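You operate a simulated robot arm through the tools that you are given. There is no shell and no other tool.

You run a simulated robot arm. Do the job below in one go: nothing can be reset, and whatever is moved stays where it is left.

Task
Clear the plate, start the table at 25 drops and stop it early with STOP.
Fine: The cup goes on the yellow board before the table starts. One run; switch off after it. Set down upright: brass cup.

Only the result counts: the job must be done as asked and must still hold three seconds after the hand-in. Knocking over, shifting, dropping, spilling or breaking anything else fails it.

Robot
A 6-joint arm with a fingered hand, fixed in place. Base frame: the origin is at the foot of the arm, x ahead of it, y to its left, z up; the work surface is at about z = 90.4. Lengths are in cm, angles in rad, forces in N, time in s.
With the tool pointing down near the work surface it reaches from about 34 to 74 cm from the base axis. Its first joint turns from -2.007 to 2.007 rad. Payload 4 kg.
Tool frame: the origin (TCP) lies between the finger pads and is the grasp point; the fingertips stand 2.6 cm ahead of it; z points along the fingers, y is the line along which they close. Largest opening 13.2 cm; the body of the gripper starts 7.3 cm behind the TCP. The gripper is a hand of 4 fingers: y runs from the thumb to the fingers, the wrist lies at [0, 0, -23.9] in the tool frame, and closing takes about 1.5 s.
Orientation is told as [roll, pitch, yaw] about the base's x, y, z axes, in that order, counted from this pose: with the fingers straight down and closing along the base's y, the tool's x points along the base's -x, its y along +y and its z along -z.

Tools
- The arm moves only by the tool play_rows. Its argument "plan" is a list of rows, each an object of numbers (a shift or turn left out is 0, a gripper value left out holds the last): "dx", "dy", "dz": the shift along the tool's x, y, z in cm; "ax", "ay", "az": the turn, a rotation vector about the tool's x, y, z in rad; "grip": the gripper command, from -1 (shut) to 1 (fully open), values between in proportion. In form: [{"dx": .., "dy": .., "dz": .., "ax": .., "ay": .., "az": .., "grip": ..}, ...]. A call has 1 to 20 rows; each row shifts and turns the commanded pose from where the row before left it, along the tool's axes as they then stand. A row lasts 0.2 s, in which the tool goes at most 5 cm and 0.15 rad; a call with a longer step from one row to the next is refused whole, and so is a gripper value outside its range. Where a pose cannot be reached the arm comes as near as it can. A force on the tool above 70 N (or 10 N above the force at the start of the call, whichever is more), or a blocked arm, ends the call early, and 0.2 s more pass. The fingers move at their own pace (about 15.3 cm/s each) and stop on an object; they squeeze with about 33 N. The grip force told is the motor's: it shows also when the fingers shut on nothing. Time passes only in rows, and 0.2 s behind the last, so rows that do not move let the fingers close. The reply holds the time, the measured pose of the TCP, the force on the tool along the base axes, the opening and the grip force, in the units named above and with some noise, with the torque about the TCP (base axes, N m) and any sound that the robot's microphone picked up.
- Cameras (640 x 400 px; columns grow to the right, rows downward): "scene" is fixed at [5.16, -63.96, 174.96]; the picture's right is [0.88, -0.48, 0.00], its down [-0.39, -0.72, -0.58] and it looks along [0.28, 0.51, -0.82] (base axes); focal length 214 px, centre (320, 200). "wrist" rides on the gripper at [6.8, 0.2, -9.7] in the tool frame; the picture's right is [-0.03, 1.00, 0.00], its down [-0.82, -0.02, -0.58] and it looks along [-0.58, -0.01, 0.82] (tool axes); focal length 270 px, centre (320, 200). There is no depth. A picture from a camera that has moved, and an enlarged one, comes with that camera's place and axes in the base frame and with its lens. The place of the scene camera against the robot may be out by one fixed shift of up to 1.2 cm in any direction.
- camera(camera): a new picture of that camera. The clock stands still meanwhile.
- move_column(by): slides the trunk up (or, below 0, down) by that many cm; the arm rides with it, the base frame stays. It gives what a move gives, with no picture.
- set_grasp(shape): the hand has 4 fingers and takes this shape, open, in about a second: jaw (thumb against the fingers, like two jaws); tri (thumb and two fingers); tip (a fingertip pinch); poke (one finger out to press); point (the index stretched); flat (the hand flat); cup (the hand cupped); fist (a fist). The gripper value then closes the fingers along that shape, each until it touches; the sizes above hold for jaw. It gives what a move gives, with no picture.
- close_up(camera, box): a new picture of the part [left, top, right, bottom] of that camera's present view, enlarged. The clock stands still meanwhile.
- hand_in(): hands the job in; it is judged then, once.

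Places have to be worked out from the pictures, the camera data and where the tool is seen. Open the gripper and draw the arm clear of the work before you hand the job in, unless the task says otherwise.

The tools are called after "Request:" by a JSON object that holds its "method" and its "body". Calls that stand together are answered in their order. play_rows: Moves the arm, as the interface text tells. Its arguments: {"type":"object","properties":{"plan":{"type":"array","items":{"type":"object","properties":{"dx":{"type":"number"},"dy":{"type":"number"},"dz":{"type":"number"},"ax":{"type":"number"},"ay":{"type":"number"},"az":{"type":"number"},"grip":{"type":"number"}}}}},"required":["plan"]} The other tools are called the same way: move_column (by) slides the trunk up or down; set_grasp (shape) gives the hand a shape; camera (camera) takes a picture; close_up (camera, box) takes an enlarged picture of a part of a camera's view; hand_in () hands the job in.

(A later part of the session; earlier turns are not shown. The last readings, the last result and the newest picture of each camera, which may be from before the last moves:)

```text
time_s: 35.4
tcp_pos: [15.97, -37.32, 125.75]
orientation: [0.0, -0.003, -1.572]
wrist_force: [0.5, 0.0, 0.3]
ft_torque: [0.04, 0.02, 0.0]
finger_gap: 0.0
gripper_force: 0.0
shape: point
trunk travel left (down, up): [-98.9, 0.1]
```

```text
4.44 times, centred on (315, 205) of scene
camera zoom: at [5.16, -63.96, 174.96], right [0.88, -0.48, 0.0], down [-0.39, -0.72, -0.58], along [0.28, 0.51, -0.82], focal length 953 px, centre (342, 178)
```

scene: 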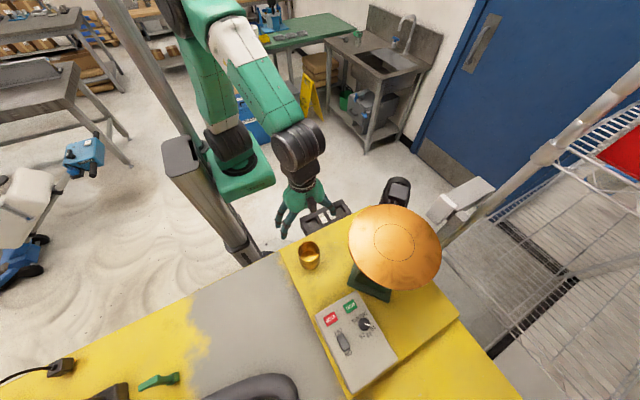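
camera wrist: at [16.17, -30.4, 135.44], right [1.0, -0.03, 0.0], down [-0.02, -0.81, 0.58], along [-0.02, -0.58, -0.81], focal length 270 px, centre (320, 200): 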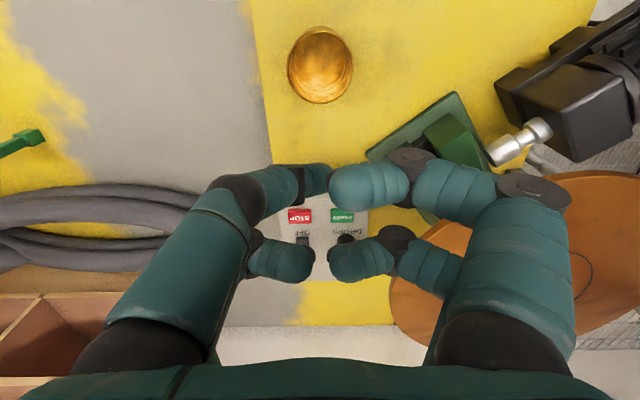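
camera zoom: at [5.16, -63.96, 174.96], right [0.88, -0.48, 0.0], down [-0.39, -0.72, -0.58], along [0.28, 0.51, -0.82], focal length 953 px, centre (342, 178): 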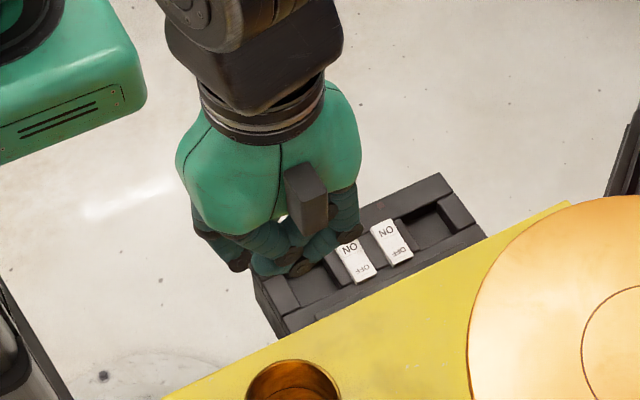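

Point isn't clearer than poke. I also look at the tip pinch (for the knob) while I'm in free air.

Request:
{"method": "set_grasp", "body": {"shape": "tip"}}

Request:
{"method": "camera", "body": {"camera": "wrist"}}

Request:
{"method": "close_up", "body": {"camera": "scene", "box": [270, 160, 360, 250]}}

```text
time_s: 36.3
tcp_pos: [15.76, -37.23, 125.77]
orientation: [-0.001, -0.003, -1.57]
wrist_force: [-0.7, -0.4, 0.2]
ft_torque: [-0.01, 0.02, 0.0]
finger_gap: 13.2
gripper_force: 0.0
shape: tip
trunk travel left (down, up): [-98.9, 0.1]
```

```text
taken
camera wrist: at [16.17, -30.4, 135.44], right [1.0, -0.03, 0.0], down [-0.02, -0.81, 0.58], along [-0.02, -0.58, -0.81], focal length 270 px, centre (320, 200)
```

wrist: 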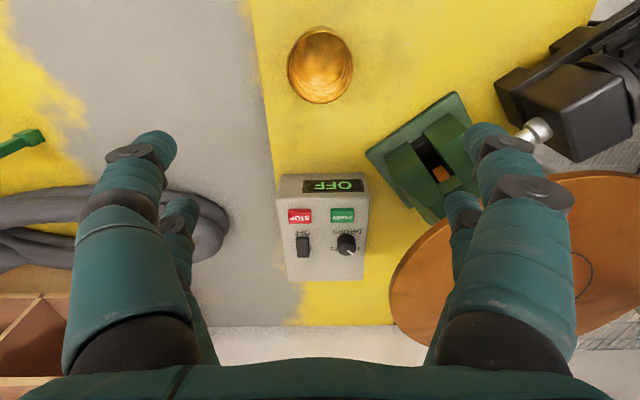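

```text
4.44 times, centred on (315, 205) of scene
camera zoom: at [5.16, -63.96, 174.96], right [0.88, -0.48, 0.0], down [-0.39, -0.72, -0.58], along [0.28, 0.51, -0.82], focal length 953 px, centre (342, 178)
```

zoom: 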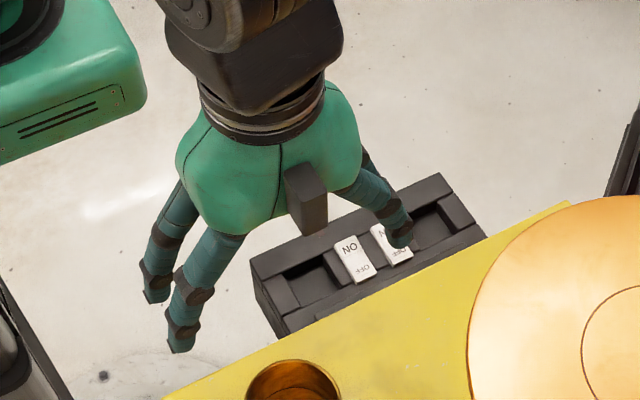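

In tip the open hand looks like jaw. I close it part way to see which fingertips meet and where.

Request:
{"method": "play_rows", "body": {"plan": [{"grip": 0.0}, {"grip": -0.3}, {"grip": -0.3}, {"grip": -0.3}, {"grip": -0.3}, {"grip": -0.3}, {"grip": -0.3}]}}

Request:
{"method": "camera", "body": {"camera": "wrist"}}

Request:
{"method": "close_up", "body": {"camera": "scene", "box": [270, 160, 360, 250]}}

```text
time_s: 37.9
tcp_pos: [15.75, -37.37, 125.85]
orientation: [-0.003, -0.002, -1.572]
wrist_force: [0.2, 0.3, 0.9]
ft_torque: [0.04, 0.01, 0.01]
finger_gap: 4.65
gripper_force: 0.1
shape: tip
trunk travel left (down, up): [-98.9, 0.1]
```

```text
taken
camera wrist: at [16.17, -30.4, 135.44], right [1.0, -0.03, 0.0], down [-0.02, -0.81, 0.58], along [-0.02, -0.58, -0.81], focal length 270 px, centre (320, 200)
```

wrist: 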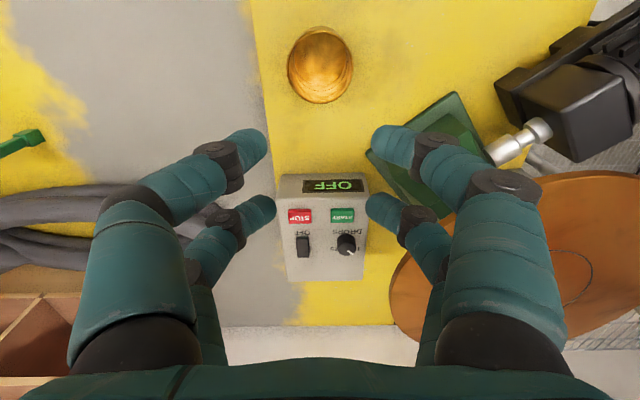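

```text
4.44 times, centred on (315, 205) of scene
camera zoom: at [5.16, -63.96, 174.96], right [0.88, -0.48, 0.0], down [-0.39, -0.72, -0.58], along [0.28, 0.51, -0.82], focal length 953 px, centre (342, 178)
```

zoom: 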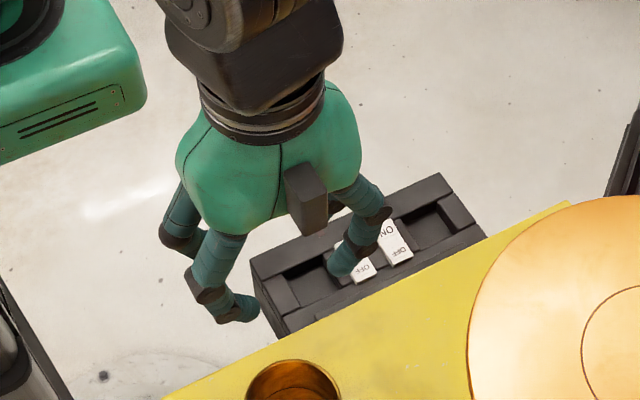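

The four fingertips sit in two pairs about ±1.8 cm either side of the axis, which suits a four-point grip on the 3.4 cm knob. To keep the hand's long side away from the plate while turning the knob clockwise by 90°, I want to start at a positive yaw; I test that rotation here.

Request:
{"method": "play_rows", "body": {"plan": [{"az": -0.145}, {"az": -0.145}, {"az": -0.145}, {"az": -0.145}, {"az": -0.145}, {"az": -0.145}, {"az": -0.145}, {"az": -0.145}, {"az": -0.145}, {"az": -0.145}, {"az": -0.145}, {"az": -0.145}, {"az": -0.145}, {"az": -0.145}, {"az": -0.145}, {"az": -0.145}, {"az": -0.145}, {"az": -0.145}, {}]}}

Request:
{"method": "camera", "body": {"camera": "scene"}}

```text
time_s: 41.9
tcp_pos: [34.39, -20.53, 120.23]
orientation: [0.003, 0.091, 0.989]
wrist_force: [0.4, 1.3, 0.5]
ft_torque: [0.04, -0.02, 0.02]
finger_gap: 4.66
gripper_force: 0.1
shape: tip
out of reach, approached as far as the arm can: row 12, 13, 14, 15, 16, 17, 18
trunk travel left (down, up): [-98.9, 0.1]
```

```text
taken
```

scene: 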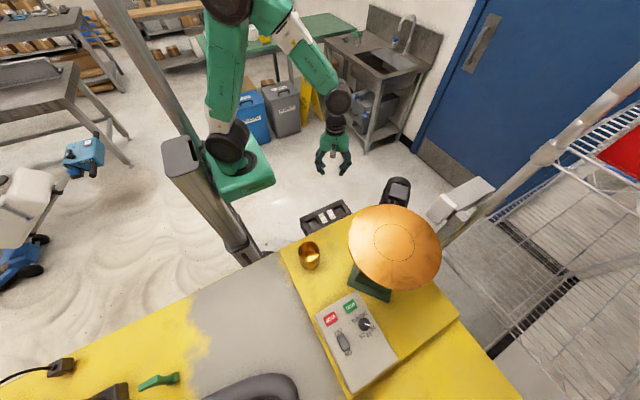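

The yaw limit is near +0.17 at this azimuth, and the arm drifted off to (34,-20) trying to follow. I turn back to a reachable yaw and check the pose.

Request:
{"method": "play_rows", "body": {"plan": [{"az": 0.145}, {"az": 0.145}, {"az": 0.145}, {"az": 0.145}, {"az": 0.145}, {"az": 0.145}, {"az": 0.145}, {"az": 0.145}, {"az": 0.145}, {}]}}

Request:
{"method": "camera", "body": {"camera": "scene"}}

```text
time_s: 44.1
tcp_pos: [34.26, -20.65, 120.3]
orientation: [-0.088, 0.028, -0.319]
wrist_force: [-0.2, 0.5, 0.2]
ft_torque: [-0.01, 0.01, 0.01]
finger_gap: 4.65
gripper_force: 0.0
shape: tip
trunk travel left (down, up): [-98.9, 0.1]
```

```text
taken
```

scene: 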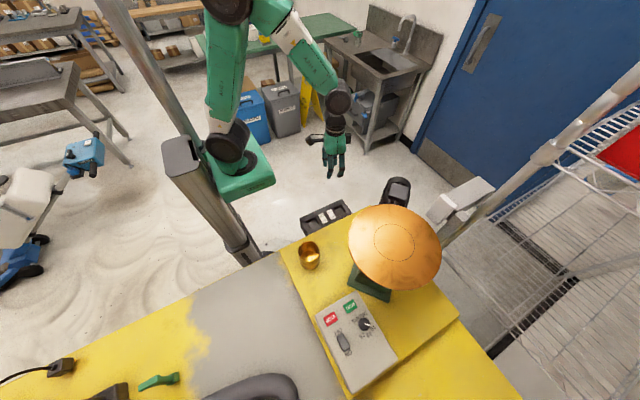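

The command restarts from the actual pose, so I level the hand here, set yaw to about -0.2 and raise to z≈128 before heading for the panel.

Request:
{"method": "play_rows", "body": {"plan": [{"ax": -0.088, "ay": -0.028, "dz": -2.0}, {"az": -0.119, "dz": -3.0}, {"dz": -3.0}, {}]}}

```text
time_s: 45.1
tcp_pos: [34.34, -20.35, 128.52]
orientation: [0.001, -0.001, -0.198]
wrist_force: [1.2, 0.4, 0.1]
ft_torque: [-0.02, 0.02, 0.02]
finger_gap: 4.64
gripper_force: 0.1
shape: tip
trunk travel left (down, up): [-98.9, 0.1]
```

Level at yaw -0.2. I now travel to above the left part of the panel, at about (13,-62,126.5), passing over everything.

Request:
{"method": "play_rows", "body": {"plan": [{"dx": 1.263, "dy": -4.506, "dz": 0.2}, {"dx": 1.263, "dy": -4.506, "dz": 0.2}, {"dx": 1.263, "dy": -4.506, "dz": 0.2}, {"dx": 1.263, "dy": -4.506, "dz": 0.2}, {"dx": 1.263, "dy": -4.506, "dz": 0.2}, {"dx": 1.263, "dy": -4.506, "dz": 0.2}, {"dx": 1.263, "dy": -4.506, "dz": 0.2}, {"dx": 1.263, "dy": -4.506, "dz": 0.2}, {"dx": 1.263, "dy": -4.506, "dz": 0.2}, {"dx": 1.263, "dy": -4.506, "dz": 0.2}, {}]}}

Request:
{"method": "camera", "body": {"camera": "wrist"}}

Request:
{"method": "camera", "body": {"camera": "scene"}}

```text
time_s: 47.5
tcp_pos: [12.93, -61.88, 126.18]
orientation: [0.001, -0.001, -0.198]
wrist_force: [0.0, 0.1, 0.1]
ft_torque: [-0.02, -0.02, -0.01]
finger_gap: 4.64
gripper_force: 0.0
shape: tip
trunk travel left (down, up): [-98.9, 0.1]
```

```text
taken
camera wrist: at [6.42, -60.43, 135.91], right [0.22, 0.98, 0.0], down [0.8, -0.18, 0.58], along [0.56, -0.13, -0.82], focal length 270 px, centre (320, 200)
```

wrist: 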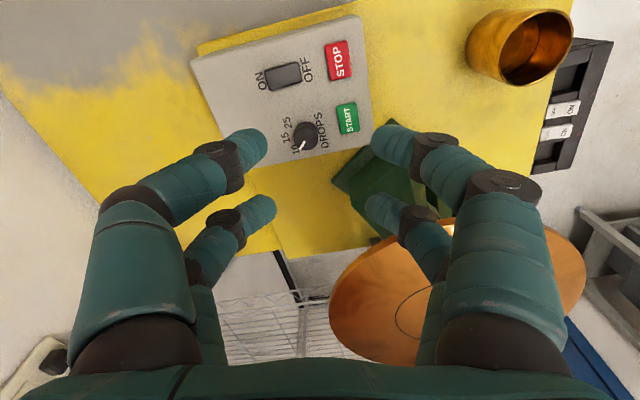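

```text
taken
```

scene: 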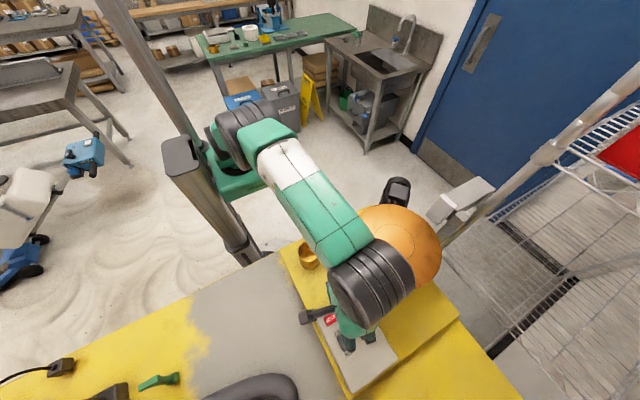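

The panel is well in view with its labels; I enlarge it.

Request:
{"method": "close_up", "body": {"camera": "wrist", "box": [180, 10, 390, 190]}}

Request:
{"method": "close_up", "body": {"camera": "wrist", "box": [260, 90, 370, 170]}}

```text
2.22 times, centred on (285, 100) of wrist
camera zoom: at [6.42, -60.43, 135.91], right [0.22, 0.98, 0.0], down [0.8, -0.18, 0.58], along [0.56, -0.13, -0.82], focal length 601 px, centre (398, 422)
```

zoom: 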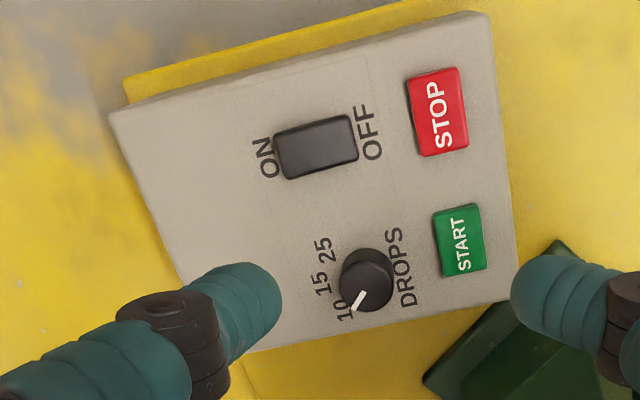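

```text
5.00 times, centred on (315, 130) of wrist
camera zoom: at [6.42, -60.43, 135.91], right [0.22, 0.98, 0.0], down [0.8, -0.18, 0.58], along [0.56, -0.13, -0.82], focal length 1351 px, centre (345, 550)
```

zoom: 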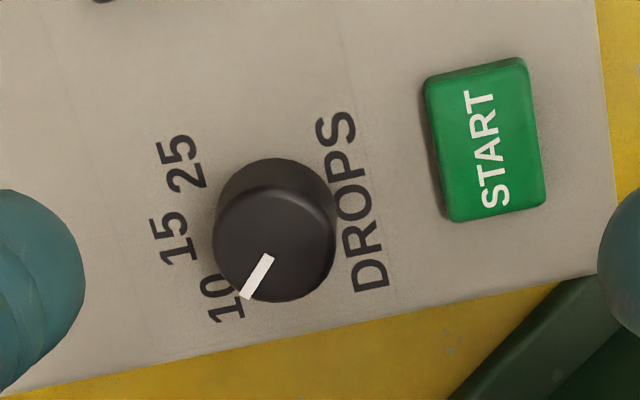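

Positions agree over the views: START (19.2,-59.4), STOP (11.9,-59.4), rocker from (12,-64.5) OFF to (12,-68.3) ON, knob (20.0,-65.4) with top at z≈101.1, pointer at -45° and 25 at about -135°. I shift back a little and lower to z≈106 on the free left side, opening the fingers to about 6 cm.

Request:
{"method": "play_rows", "body": {"plan": [{"dx": -0.69, "dy": -3.43, "grip": -0.1}, {"dz": 2.5}, {"dz": 3.0}, {"dz": 3.0}, {"dz": 3.0}, {"dz": 3.0}, {"dz": 3.0}, {"dz": 2.2}, {}]}}

Request:
{"method": "camera", "body": {"camera": "wrist"}}

Request:
{"method": "camera", "body": {"camera": "scene"}}

```text
time_s: 49.5
tcp_pos: [13.19, -65.73, 106.68]
orientation: [0.001, 0.0, -0.198]
wrist_force: [-1.5, -0.6, 0.0]
ft_torque: [0.0, -0.01, -0.01]
finger_gap: 5.93
gripper_force: 0.0
shape: tip
trunk travel left (down, up): [-98.9, 0.1]
```

```text
taken
camera wrist: at [6.71, -64.17, 116.29], right [0.22, 0.98, 0.0], down [0.8, -0.18, 0.58], along [0.56, -0.13, -0.82], focal length 270 px, centre (320, 200)
```

wrist: 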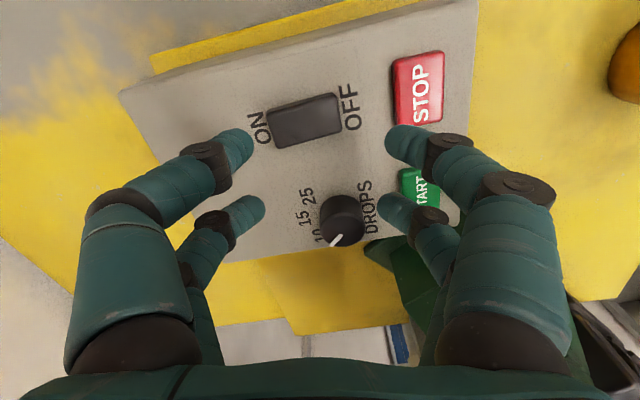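

```text
taken
```

scene: 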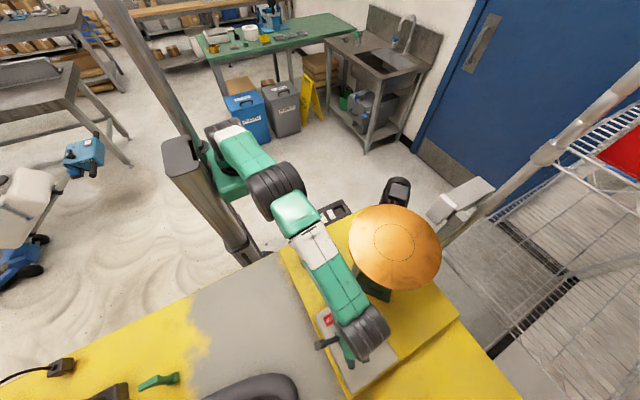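

The fingers hang about 5 cm above the panel. I enlarge the knob from here to refine its centre.

Request:
{"method": "close_up", "body": {"camera": "wrist", "box": [280, 160, 400, 260]}}

```text
4.00 times, centred on (340, 210) of wrist
camera zoom: at [6.71, -64.17, 116.29], right [0.22, 0.98, 0.0], down [0.8, -0.18, 0.58], along [0.56, -0.13, -0.82], focal length 1081 px, centre (240, 160)
```

zoom: 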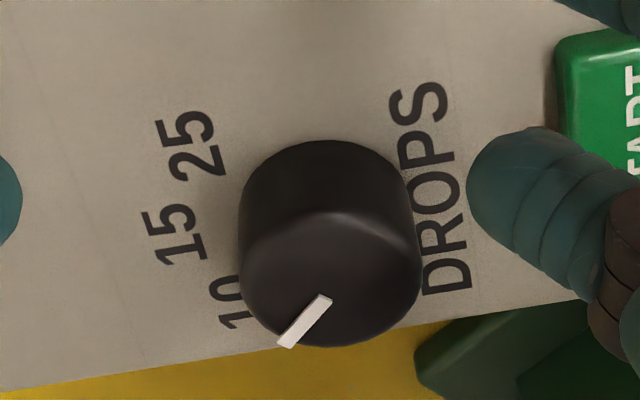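

Knob centre comes to about (20.0,-65.45), top z≈101.3. I slide +x over the knob at a height where the fingertips stay about 1.5 cm above it and the palm stays below the plate's rim level.

Request:
{"method": "play_rows", "body": {"plan": [{"dz": 0.9}, {"dx": -1.63, "dy": 0.39}, {"dx": -1.63, "dy": 0.39}, {"dx": -1.63, "dy": 0.39}, {"dx": -1.63, "dy": 0.39}, {}]}}

Request:
{"method": "camera", "body": {"camera": "wrist"}}

Request:
{"method": "close_up", "body": {"camera": "scene", "box": [290, 200, 450, 390]}}

```text
time_s: 50.9
tcp_pos: [19.87, -65.44, 105.64]
orientation: [-0.003, -0.002, -0.2]
wrist_force: [-0.2, -0.4, 0.3]
ft_torque: [0.0, 0.0, 0.04]
finger_gap: 5.96
gripper_force: 0.1
shape: tip
trunk travel left (down, up): [-98.9, 0.1]
```

```text
taken
camera wrist: at [13.4, -63.93, 115.4], right [0.22, 0.98, 0.0], down [0.8, -0.18, 0.58], along [0.56, -0.13, -0.82], focal length 270 px, centre (320, 200)
```

wrist: 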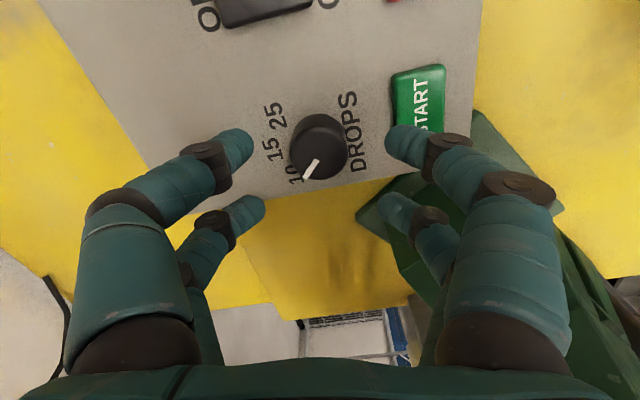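

```text
2.11 times, centred on (370, 295) of scene
camera zoom: at [5.16, -63.96, 174.96], right [0.88, -0.48, 0.0], down [-0.39, -0.72, -0.58], along [0.28, 0.51, -0.82], focal length 452 px, centre (215, 0)
```

zoom: 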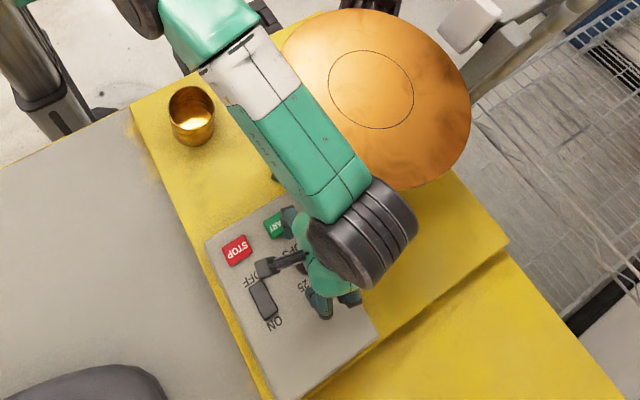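

The knob sits centred under the fingers. I narrow the opening to about 5 cm so the fingers stay off the START button, and lower until the tips are beside the knob.

Request:
{"method": "play_rows", "body": {"plan": [{"grip": -0.25}, {"grip": -0.25}, {"dz": 0.8}, {"dz": 0.8}, {"dz": 0.7}, {"dz": 0.5}, {}]}}

Request:
{"method": "camera", "body": {"camera": "wrist"}}

Request:
{"method": "close_up", "body": {"camera": "wrist", "box": [200, 80, 440, 230]}}

Request:
{"method": "close_up", "body": {"camera": "scene", "box": [330, 280, 400, 370]}}

```text
time_s: 52.5
tcp_pos: [19.91, -65.37, 103.01]
orientation: [0.002, 0.0, -0.199]
wrist_force: [-0.5, -0.6, 0.0]
ft_torque: [0.0, -0.01, 0.01]
finger_gap: 4.97
gripper_force: 0.0
shape: tip
trunk travel left (down, up): [-98.9, 0.1]
```

```text
taken
camera wrist: at [13.39, -63.78, 112.72], right [0.22, 0.98, 0.0], down [0.8, -0.18, 0.58], along [0.56, -0.13, -0.82], focal length 270 px, centre (320, 200)
```

wrist: 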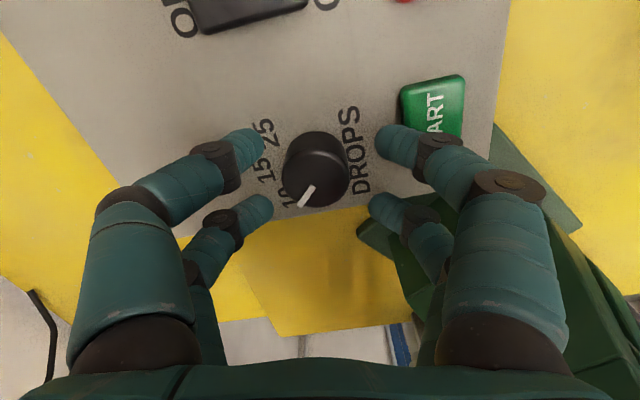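

```text
2.67 times, centred on (320, 155) of wrist
camera zoom: at [13.39, -63.78, 112.72], right [0.22, 0.98, 0.0], down [0.8, -0.18, 0.58], along [0.56, -0.13, -0.82], focal length 721 px, centre (320, 320)
```

zoom: 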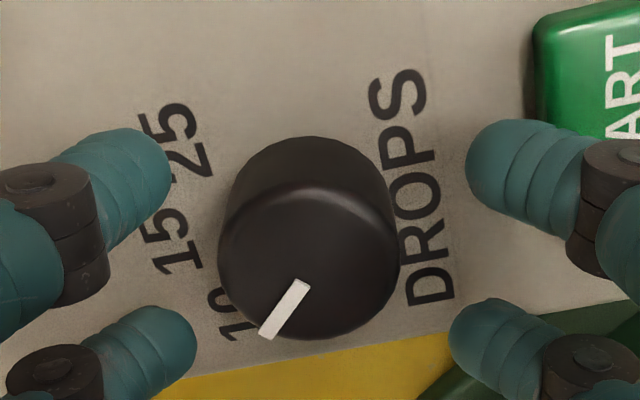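

```text
4.44 times, centred on (365, 325) of scene
camera zoom: at [5.16, -63.96, 174.96], right [0.88, -0.48, 0.0], down [-0.39, -0.72, -0.58], along [0.28, 0.51, -0.82], focal length 953 px, centre (120, -356)
```

zoom: 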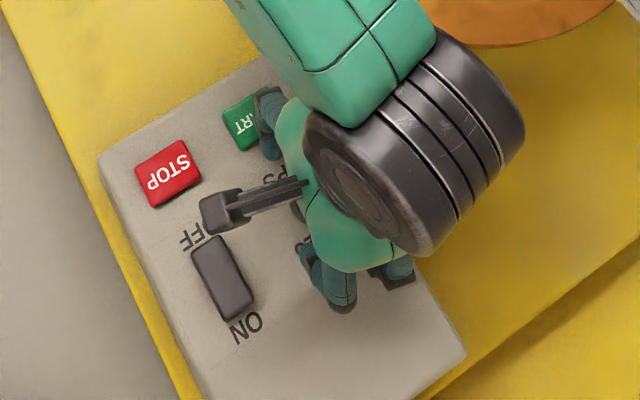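

The knob is about 0.2 cm towards tool -y of the finger midline; I correct that, lower another 0.9 cm and close gently on the knob.

Request:
{"method": "play_rows", "body": {"plan": [{"dy": -0.2, "dz": 0.3}, {"dz": 0.3}, {"dz": 0.3}, {}]}}

Request:
{"method": "play_rows", "body": {"plan": [{"grip": -0.35}, {"grip": -0.45}, {"grip": -0.6}, {"grip": -0.8}, {"grip": -1}, {"grip": -1}, {"grip": -1}, {"grip": -1}]}}

Request:
{"method": "close_up", "body": {"camera": "wrist", "box": [200, 80, 440, 230]}}

```text
time_s: 53.5
tcp_pos: [19.9, -65.61, 102.1]
orientation: [-0.002, 0.001, -0.199]
wrist_force: [0.0, 0.1, -0.2]
ft_torque: [-0.01, -0.02, 0.01]
finger_gap: 4.97
gripper_force: 0.1
shape: tip
trunk travel left (down, up): [-98.9, 0.1]
```

```text
time_s: 55.3
tcp_pos: [19.91, -65.52, 102.02]
orientation: [0.002, 0.003, -0.197]
wrist_force: [2.0, 8.7, -4.5]
ft_torque: [0.19, -0.37, 0.06]
finger_gap: 0.29
gripper_force: 33.2
shape: tip
trunk travel left (down, up): [-98.9, 0.1]
```

```text
2.67 times, centred on (320, 155) of wrist
camera zoom: at [13.38, -63.91, 111.69], right [0.22, 0.98, 0.0], down [0.8, -0.18, 0.58], along [0.56, -0.13, -0.82], focal length 721 px, centre (320, 320)
```

zoom: 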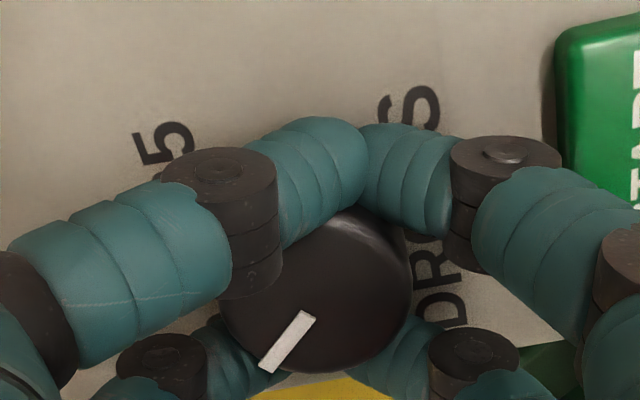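

In tip, the two finger pairs closed in front of and behind the knob instead of pinching it, so it would not turn reliably. I open, rise off the knob and look at the tri shape.

Request:
{"method": "play_rows", "body": {"plan": [{"grip": -0.6}, {"grip": -0.3}, {"grip": -0.15}, {"grip": -0.15}, {"dz": -1.0}, {"dz": -1.5}, {"dz": -1.5}, {}]}}

Request:
{"method": "close_up", "body": {"camera": "wrist", "box": [200, 60, 440, 210]}}

Request:
{"method": "set_grasp", "body": {"shape": "tri"}}

Request:
{"method": "camera", "body": {"camera": "wrist"}}

```text
time_s: 57.1
tcp_pos: [19.81, -65.65, 106.05]
orientation: [0.001, -0.002, -0.2]
wrist_force: [0.5, 0.0, 0.2]
ft_torque: [0.02, 0.0, 0.02]
finger_gap: 5.58
gripper_force: 0.0
shape: tip
trunk travel left (down, up): [-98.9, 0.1]
```

```text
2.67 times, centred on (320, 135) of wrist
camera zoom: at [13.3, -64.08, 115.74], right [0.22, 0.98, 0.0], down [0.8, -0.18, 0.58], along [0.56, -0.13, -0.82], focal length 721 px, centre (320, 373)
```

zoom: 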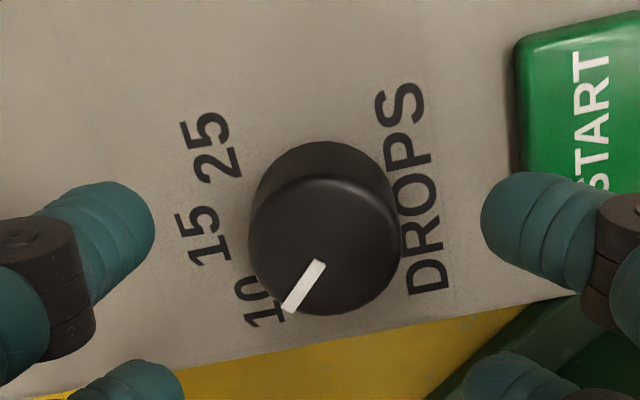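

```text
time_s: 58.0
tcp_pos: [19.87, -65.62, 106.03]
orientation: [0.0, 0.001, -0.198]
wrist_force: [0.4, -0.5, -0.2]
ft_torque: [-0.03, -0.05, 0.0]
finger_gap: 13.19
gripper_force: 0.0
shape: tri
trunk travel left (down, up): [-98.9, 0.1]
```

```text
taken
camera wrist: at [13.3, -64.08, 115.73], right [0.22, 0.98, 0.0], down [0.8, -0.18, 0.58], along [0.56, -0.13, -0.82], focal length 270 px, centre (320, 200)
```

wrist: 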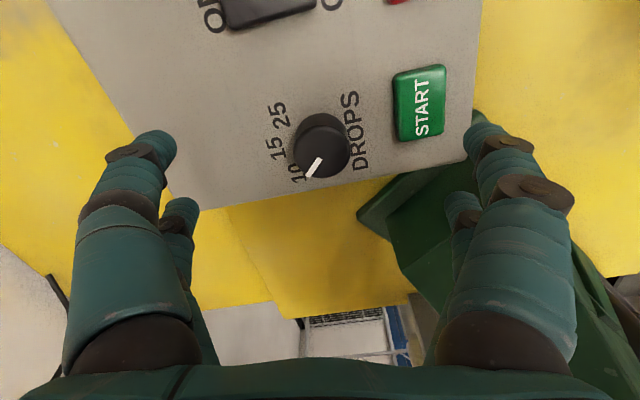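

The knob still points to 10. I close tri part way, above the knob, to see how the fingers come together.

Request:
{"method": "play_rows", "body": {"plan": [{"grip": 0.2}, {"grip": -0.2}, {"grip": -0.4}, {"grip": -0.4}, {"grip": -0.4}, {"grip": -0.4}, {"grip": -0.4}]}}

Request:
{"method": "camera", "body": {"camera": "wrist"}}

```text
time_s: 59.6
tcp_pos: [19.82, -65.57, 106.08]
orientation: [0.001, -0.001, -0.198]
wrist_force: [-0.4, 0.2, 0.3]
ft_torque: [0.03, -0.03, 0.02]
finger_gap: 3.97
gripper_force: 0.0
shape: tri
trunk travel left (down, up): [-98.9, 0.1]
```

```text
taken
camera wrist: at [13.3, -64.08, 115.73], right [0.22, 0.98, 0.0], down [0.8, -0.18, 0.58], along [0.56, -0.13, -0.82], focal length 270 px, centre (320, 200)
```

wrist: 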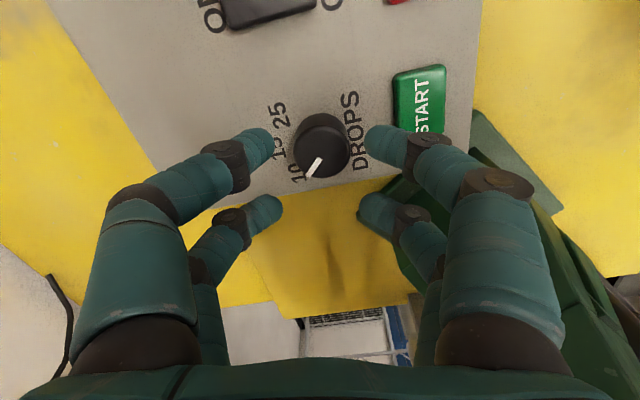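

Tri closes in the same two pairs, with the tips curling up as they close (so they passed above the knob). I check whether jaw keeps its fingertips lower at the same opening.

Request:
{"method": "set_grasp", "body": {"shape": "jaw"}}

Request:
{"method": "play_rows", "body": {"plan": [{"grip": 0.2}, {"grip": -0.2}, {"grip": -0.4}, {"grip": -0.4}, {"grip": -0.4}, {"grip": -0.4}, {"grip": -0.4}]}}

Request:
{"method": "camera", "body": {"camera": "wrist"}}

Request:
{"method": "close_up", "body": {"camera": "scene", "box": [330, 280, 400, 370]}}

```text
time_s: 60.5
tcp_pos: [19.81, -65.52, 106.06]
orientation: [-0.001, 0.0, -0.199]
wrist_force: [0.3, 0.0, -0.8]
ft_torque: [0.02, 0.01, -0.03]
finger_gap: 13.21
gripper_force: 0.0
shape: jaw
trunk travel left (down, up): [-98.9, 0.1]
```

```text
time_s: 62.1
tcp_pos: [19.83, -65.64, 106.14]
orientation: [-0.001, 0.001, -0.199]
wrist_force: [0.0, -0.6, -0.3]
ft_torque: [0.02, -0.06, 0.01]
finger_gap: 4.01
gripper_force: 0.1
shape: jaw
trunk travel left (down, up): [-98.9, 0.1]
```

```text
taken
camera wrist: at [13.3, -64.08, 115.73], right [0.22, 0.98, 0.0], down [0.8, -0.18, 0.58], along [0.56, -0.13, -0.82], focal length 270 px, centre (320, 200)
```

wrist: 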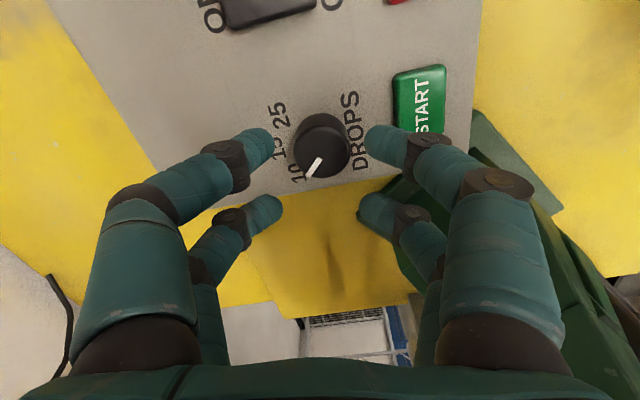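

```text
4.44 times, centred on (365, 325) of scene
camera zoom: at [5.16, -63.96, 174.96], right [0.88, -0.48, 0.0], down [-0.39, -0.72, -0.58], along [0.28, 0.51, -0.82], focal length 953 px, centre (120, -356)
```

zoom: 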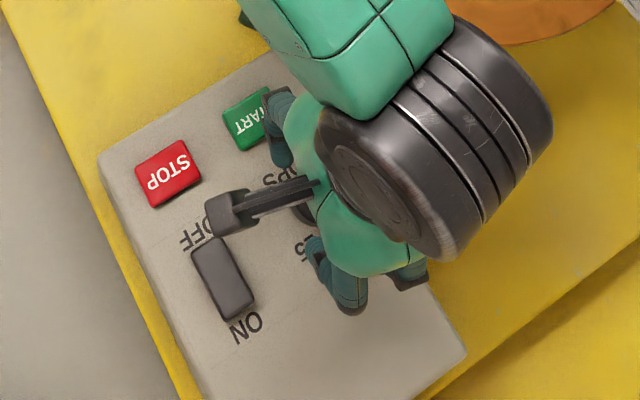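

All shapes close the same way, in two pairs. I'll pinch the knob with only the upper pair (tool x≈+2): lower with the knob in the channel between left and right fingers, then slide -2 cm along tool x.

Request:
{"method": "play_rows", "body": {"plan": [{"grip": -0.2, "dy": 0.1}, {"grip": -0.2}, {"dz": 1.5}, {"dz": 1.2}, {"dz": 1.0}, {"dz": 0.6}, {"dz": 0.4}, {}]}}

Request:
{"method": "play_rows", "body": {"plan": [{"dx": -0.7}, {"dx": -0.7}, {"dx": -0.6}, {}]}}

Request:
{"method": "camera", "body": {"camera": "wrist"}}

Request:
{"method": "close_up", "body": {"camera": "scene", "box": [300, 220, 450, 380]}}

```text
time_s: 63.9
tcp_pos: [19.93, -65.47, 101.86]
orientation: [-0.004, -0.002, -0.199]
wrist_force: [1.1, 0.5, 23.3]
ft_torque: [0.38, -0.18, -0.03]
finger_gap: 5.32
gripper_force: 0.0
shape: jaw
trunk travel left (down, up): [-98.9, 0.1]
```

```text
time_s: 64.9
tcp_pos: [21.69, -65.73, 101.82]
orientation: [-0.006, -0.004, -0.196]
wrist_force: [-7.3, 0.3, 31.2]
ft_torque: [0.07, 0.21, 0.02]
finger_gap: 5.29
gripper_force: 0.1
shape: jaw
trunk travel left (down, up): [-98.9, 0.1]
```

```text
taken
camera wrist: at [15.21, -64.12, 111.44], right [0.22, 0.98, -0.01], down [0.79, -0.18, 0.58], along [0.57, -0.13, -0.81], focal length 270 px, centre (320, 200)
```

wrist: 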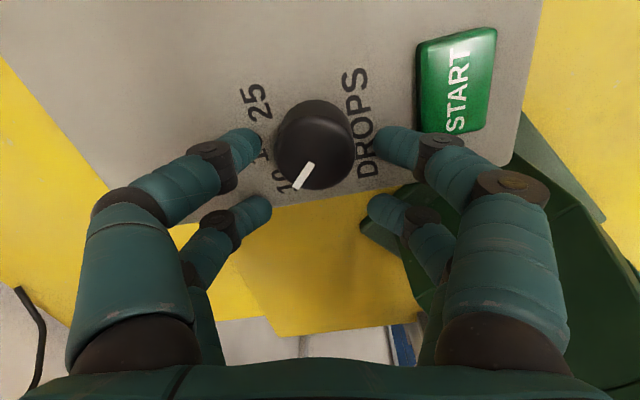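

```text
2.50 times, centred on (375, 300) of scene
camera zoom: at [5.16, -63.96, 174.96], right [0.88, -0.48, 0.0], down [-0.39, -0.72, -0.58], along [0.28, 0.51, -0.82], focal length 536 px, centre (182, -50)
```

zoom: 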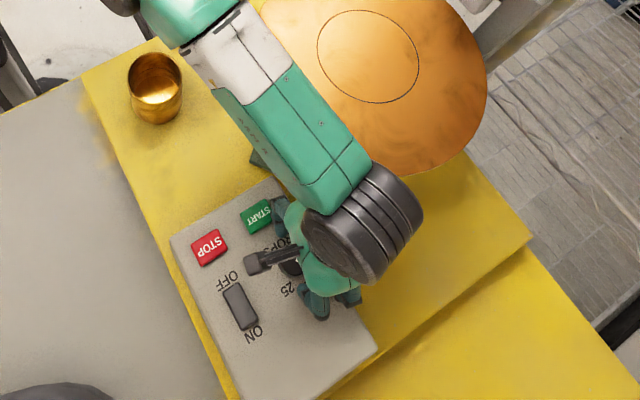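

The tips touched the panel at TCP z≈101.85 (so they reach 2.7 cm ahead) and the knob is now in line with the upper pair. I lift 0.8 cm off the panel and close on the knob.

Request:
{"method": "play_rows", "body": {"plan": [{"dz": -0.4}, {"dz": -0.4}, {}]}}

Request:
{"method": "play_rows", "body": {"plan": [{"grip": -0.35}, {"grip": -0.45}, {"grip": -0.55}, {"grip": -0.7}, {"grip": -0.85}, {"grip": -1}, {"grip": -1}, {"grip": -1}]}}

Request:
{"method": "camera", "body": {"camera": "wrist"}}

Request:
{"method": "close_up", "body": {"camera": "wrist", "box": [200, 80, 440, 230]}}

```text
time_s: 65.7
tcp_pos: [21.86, -65.69, 101.97]
orientation: [0.006, 0.002, -0.196]
wrist_force: [-0.8, -0.1, 1.5]
ft_torque: [-0.02, 0.05, 0.0]
finger_gap: 5.26
gripper_force: 0.0
shape: jaw
trunk travel left (down, up): [-98.9, 0.1]
```

```text
time_s: 67.5
tcp_pos: [21.7, -65.83, 102.01]
orientation: [0.002, 0.0, -0.197]
wrist_force: [0.0, 0.2, -2.1]
ft_torque: [0.01, -0.02, 0.01]
finger_gap: 1.35
gripper_force: 33.0
shape: jaw
trunk travel left (down, up): [-98.9, 0.1]
```

```text
taken
camera wrist: at [15.24, -64.34, 111.75], right [0.22, 0.98, 0.0], down [0.8, -0.18, 0.58], along [0.56, -0.13, -0.82], focal length 270 px, centre (320, 200)
```

wrist: 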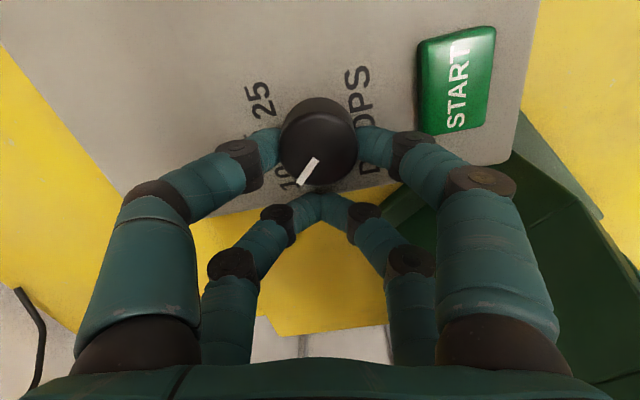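

```text
2.67 times, centred on (320, 155) of wrist
camera zoom: at [15.24, -64.34, 111.75], right [0.22, 0.98, 0.0], down [0.8, -0.18, 0.58], along [0.56, -0.13, -0.82], focal length 721 px, centre (320, 320)
```

zoom: 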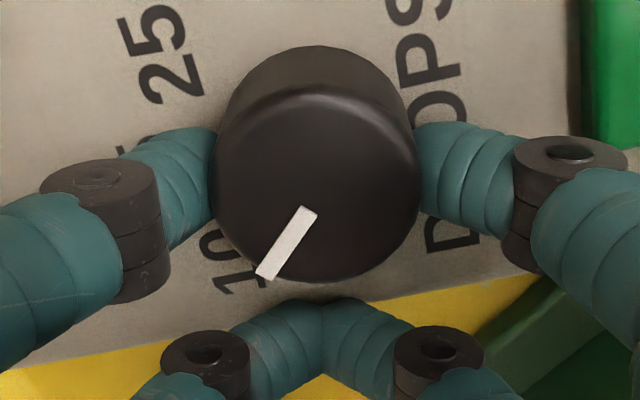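

The upper pair now holds the knob cleanly from both sides, with the knob axis at tool (2.04, 0). I turn clockwise (seen from above) around the knob axis by about 45° and check.

Request:
{"method": "play_rows", "body": {"plan": [{"dx": 0.0172, "dy": -0.2644, "az": 0.13}, {"dx": 0.0172, "dy": -0.2644, "az": 0.13}, {"dx": 0.0172, "dy": -0.2644, "az": 0.13}, {"dx": 0.0172, "dy": -0.2644, "az": 0.13}, {"dx": 0.0172, "dy": -0.2644, "az": 0.13}, {"dx": 0.0172, "dy": -0.2644, "az": 0.13}, {}]}}

Request:
{"method": "camera", "body": {"camera": "wrist"}}

Request:
{"method": "close_up", "body": {"camera": "wrist", "box": [200, 80, 440, 230]}}

Request:
{"method": "close_up", "body": {"camera": "scene", "box": [300, 220, 450, 380]}}

```text
time_s: 69.1
tcp_pos: [21.05, -67.25, 102.07]
orientation: [-0.001, 0.002, -0.98]
wrist_force: [-1.4, 1.6, -7.3]
ft_torque: [-0.11, -0.03, -0.01]
finger_gap: 1.36
gripper_force: 33.1
shape: jaw
trunk travel left (down, up): [-98.9, 0.1]
```

```text
taken
camera wrist: at [17.46, -61.34, 111.79], right [0.84, 0.54, 0.0], down [0.44, -0.69, 0.58], along [0.31, -0.49, -0.82], focal length 270 px, centre (320, 200)
```

wrist: 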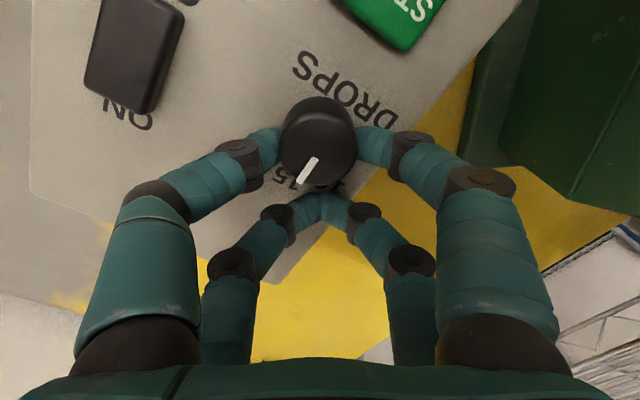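

```text
2.67 times, centred on (320, 155) of wrist
camera zoom: at [17.46, -61.34, 111.79], right [0.84, 0.54, 0.0], down [0.44, -0.69, 0.58], along [0.31, -0.49, -0.82], focal length 721 px, centre (320, 320)
```

zoom: 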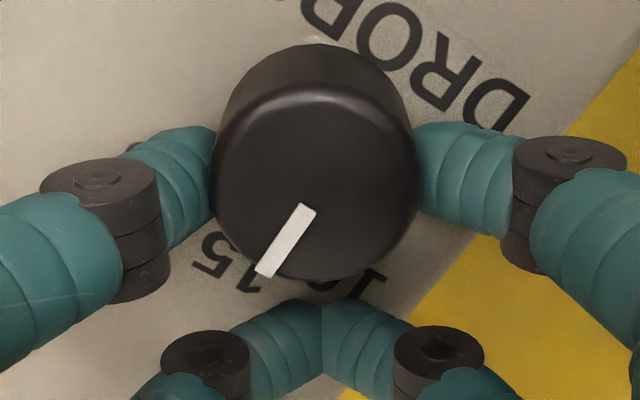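

```text
2.50 times, centred on (375, 300) of scene
camera zoom: at [5.16, -63.96, 174.96], right [0.88, -0.48, 0.0], down [-0.39, -0.72, -0.58], along [0.28, 0.51, -0.82], focal length 536 px, centre (182, -50)
```

zoom: 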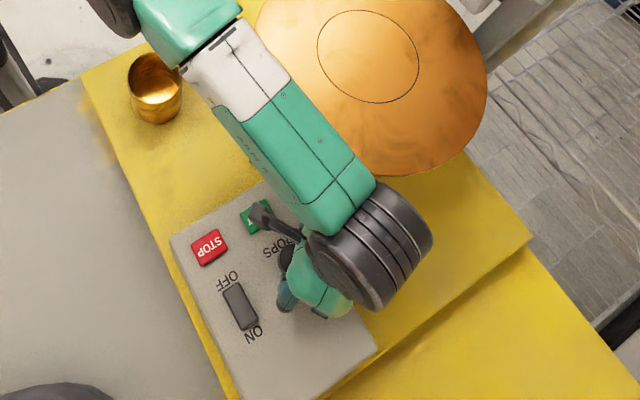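

The knob turns with the hand and now points at 15. I turn the second 45° to 25.

Request:
{"method": "play_rows", "body": {"plan": [{"dx": 0.0172, "dy": -0.2644, "az": 0.13}, {"dx": 0.0172, "dy": -0.2644, "az": 0.13}, {"dx": 0.0172, "dy": -0.2644, "az": 0.13}, {"dx": 0.0172, "dy": -0.2644, "az": 0.13}, {"dx": 0.0172, "dy": -0.2644, "az": 0.13}, {"dx": 0.0172, "dy": -0.2644, "az": 0.13}, {}]}}

Request:
{"method": "camera", "body": {"camera": "wrist"}}

Request:
{"method": "close_up", "body": {"camera": "wrist", "box": [200, 80, 440, 230]}}

```text
time_s: 70.7
tcp_pos: [19.5, -67.49, 102.25]
orientation: [0.001, 0.003, -1.762]
wrist_force: [-1.1, 0.4, -5.8]
ft_torque: [-0.07, 0.07, 0.01]
finger_gap: 1.39
gripper_force: 33.4
shape: jaw
trunk travel left (down, up): [-98.9, 0.1]
```

```text
taken
camera wrist: at [21.13, -60.73, 111.79], right [0.98, -0.21, 0.0], down [-0.17, -0.8, 0.58], along [-0.12, -0.56, -0.82], focal length 270 px, centre (320, 200)
```

wrist: 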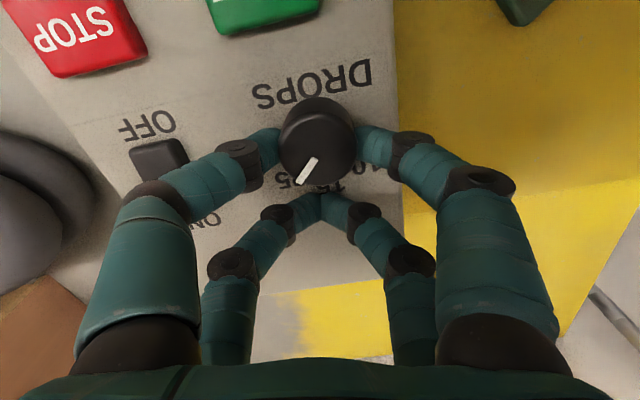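

```text
2.67 times, centred on (320, 155) of wrist
camera zoom: at [21.13, -60.73, 111.79], right [0.98, -0.21, 0.0], down [-0.17, -0.8, 0.58], along [-0.12, -0.56, -0.82], focal length 721 px, centre (320, 320)
```

zoom: 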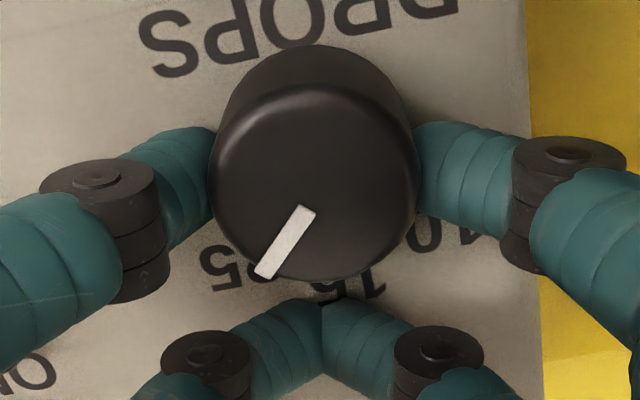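

The pointer now stands at 25. I release the knob, lift off and look at it unobstructed.

Request:
{"method": "play_rows", "body": {"plan": [{"grip": -0.7}, {"grip": -0.4}, {"grip": -0.2}, {"grip": -0.2}, {"dz": -1.0}, {"dz": -1.5}, {"dz": -1.5}, {}]}}

Request:
{"method": "camera", "body": {"camera": "wrist"}}

Request:
{"method": "close_up", "body": {"camera": "wrist", "box": [220, 40, 420, 180]}}

```text
time_s: 72.5
tcp_pos: [19.35, -67.39, 106.03]
orientation: [-0.001, -0.001, -1.757]
wrist_force: [1.2, -0.3, 0.7]
ft_torque: [0.01, 0.02, 0.0]
finger_gap: 5.23
gripper_force: 0.1
shape: jaw
trunk travel left (down, up): [-98.9, 0.1]
```

```text
taken
camera wrist: at [21.01, -60.64, 115.7], right [0.98, -0.21, 0.0], down [-0.17, -0.8, 0.58], along [-0.12, -0.56, -0.82], focal length 270 px, centre (320, 200)
```

wrist: 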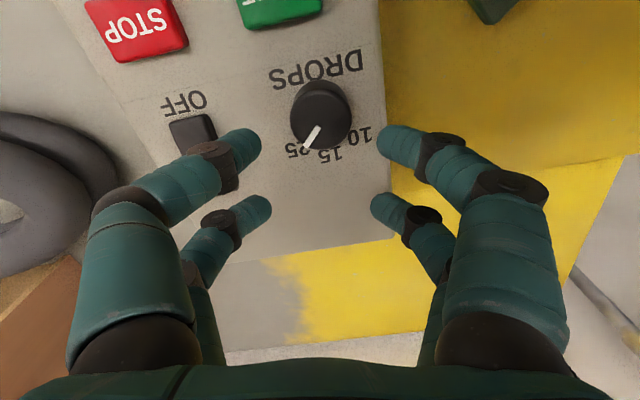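

```text
2.86 times, centred on (320, 110) of wrist
camera zoom: at [21.01, -60.64, 115.7], right [0.98, -0.21, 0.0], down [-0.17, -0.8, 0.58], along [-0.12, -0.56, -0.82], focal length 772 px, centre (320, 457)
```

zoom: 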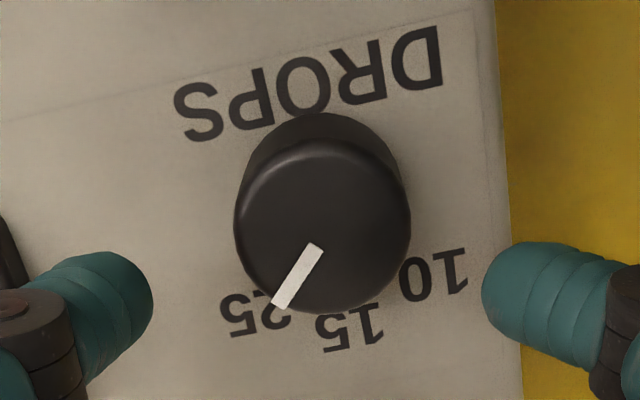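

The pointer sits on 25 (about -134°). Next I move left over the rocker at safe height and take the poke shape.

Request:
{"method": "play_rows", "body": {"plan": [{"dy": -2.4, "dz": -0.5}, {"dy": -2.4, "dz": -0.5}, {"dy": -2.4}, {}]}}

Request:
{"method": "set_grasp", "body": {"shape": "poke"}}

Request:
{"method": "camera", "body": {"camera": "wrist"}}

Request:
{"method": "close_up", "body": {"camera": "scene", "box": [300, 260, 420, 380]}}

```text
time_s: 73.5
tcp_pos: [12.36, -66.09, 107.01]
orientation: [-0.001, 0.001, -1.758]
wrist_force: [-0.1, -0.6, 0.3]
ft_torque: [0.0, 0.01, 0.03]
finger_gap: 5.24
gripper_force: 0.1
shape: jaw
trunk travel left (down, up): [-98.9, 0.1]
```

```text
time_s: 74.4
tcp_pos: [12.38, -66.11, 106.94]
orientation: [0.0, 0.001, -1.76]
wrist_force: [0.0, 0.2, -0.1]
ft_torque: [0.04, 0.0, -0.06]
finger_gap: 0.0
gripper_force: 0.1
shape: poke
trunk travel left (down, up): [-98.9, 0.1]
```

```text
taken
camera wrist: at [13.98, -59.38, 116.65], right [0.98, -0.21, 0.0], down [-0.17, -0.8, 0.58], along [-0.12, -0.56, -0.82], focal length 270 px, centre (320, 200)
```

wrist: 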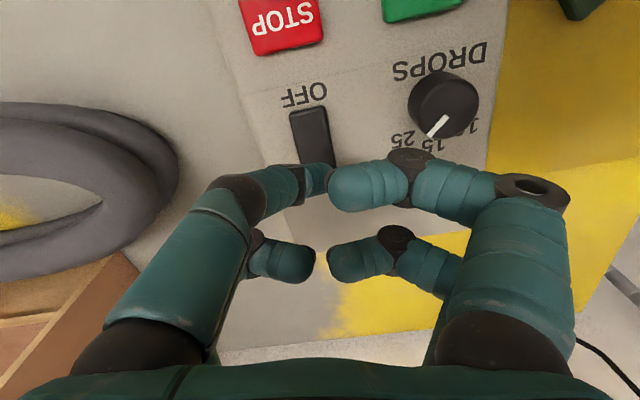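

```text
3.33 times, centred on (360, 320) of scene
camera zoom: at [5.16, -63.96, 174.96], right [0.88, -0.48, 0.0], down [-0.39, -0.72, -0.58], along [0.28, 0.51, -0.82], focal length 715 px, centre (187, -200)
```

zoom: 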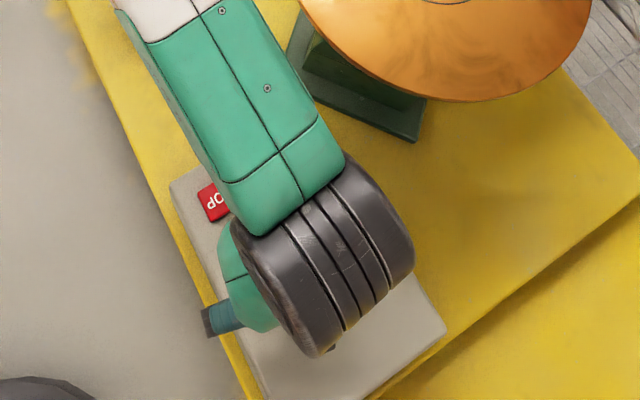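

I enlarge the fingertip area to locate the poking tip in the tool frame.

Request:
{"method": "close_up", "body": {"camera": "wrist", "box": [200, 80, 440, 300]}}

```text
1.82 times, centred on (320, 190) of wrist
camera zoom: at [13.98, -59.38, 116.65], right [0.98, -0.21, 0.0], down [-0.17, -0.8, 0.58], along [-0.12, -0.56, -0.82], focal length 491 px, centre (320, 218)
```

zoom: 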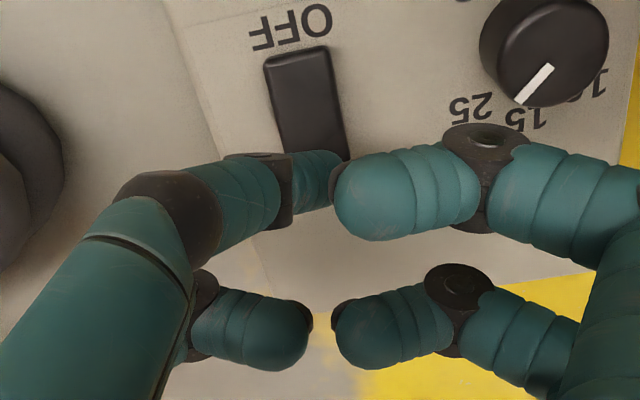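

I can't fix the tip's exact place from this angle. I go up and over to open space near (20,-42) and turn to yaw 0, where the scene camera can see the poking finger from the side.

Request:
{"method": "play_rows", "body": {"plan": [{"dz": -3.0}, {"dz": -4.0}, {"dz": -4.0}, {"dz": -4.0}, {"dz": -4.0}, {"dx": 4.17, "dy": 0.49}, {"dx": 4.17, "dy": 0.49}, {"dx": 4.17, "dy": 0.49}, {"dx": 4.17, "dy": 0.49}, {"dx": 4.17, "dy": 0.49}, {"dx": 4.17, "dy": 0.49}, {}]}}

Request:
{"method": "play_rows", "body": {"plan": [{"az": -0.14}, {"az": -0.14}, {"az": -0.14}, {"az": -0.14}, {"az": -0.14}, {"az": -0.14}, {"az": -0.14}, {"az": -0.14}, {"az": -0.14}, {"az": -0.14}, {"az": -0.14}, {"az": -0.14}, {}]}}

Request:
{"method": "camera", "body": {"camera": "scene"}}

Request:
{"method": "camera", "body": {"camera": "wrist"}}

```text
time_s: 77.0
tcp_pos: [19.91, -41.15, 126.11]
orientation: [-0.001, -0.001, -1.759]
wrist_force: [0.2, -0.6, 0.1]
ft_torque: [-0.02, 0.01, 0.03]
finger_gap: 0.0
gripper_force: 0.0
shape: poke
out of reach, approached as far as the arm can: row 5
trunk travel left (down, up): [-98.9, 0.1]
```

```text
time_s: 79.8
tcp_pos: [19.92, -41.15, 125.81]
orientation: [0.0, -0.001, -0.077]
wrist_force: [-1.0, -0.4, 0.1]
ft_torque: [0.03, -0.02, 0.0]
finger_gap: 0.0
gripper_force: 0.0
shape: poke
trunk travel left (down, up): [-98.9, 0.1]
```

```text
taken
```

scene: 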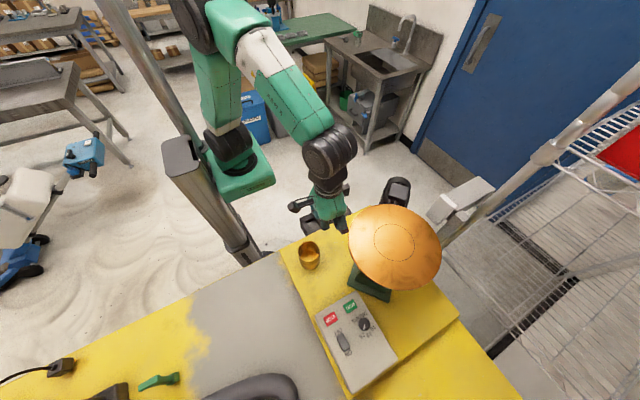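

```text
taken
camera wrist: at [13.2, -40.54, 135.48], right [0.1, 0.99, 0.0], down [0.81, -0.08, 0.58], along [0.57, -0.06, -0.82], focal length 270 px, centre (320, 200)
```

wrist: 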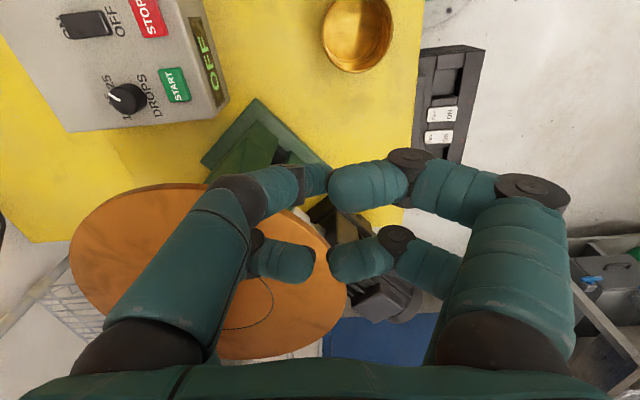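

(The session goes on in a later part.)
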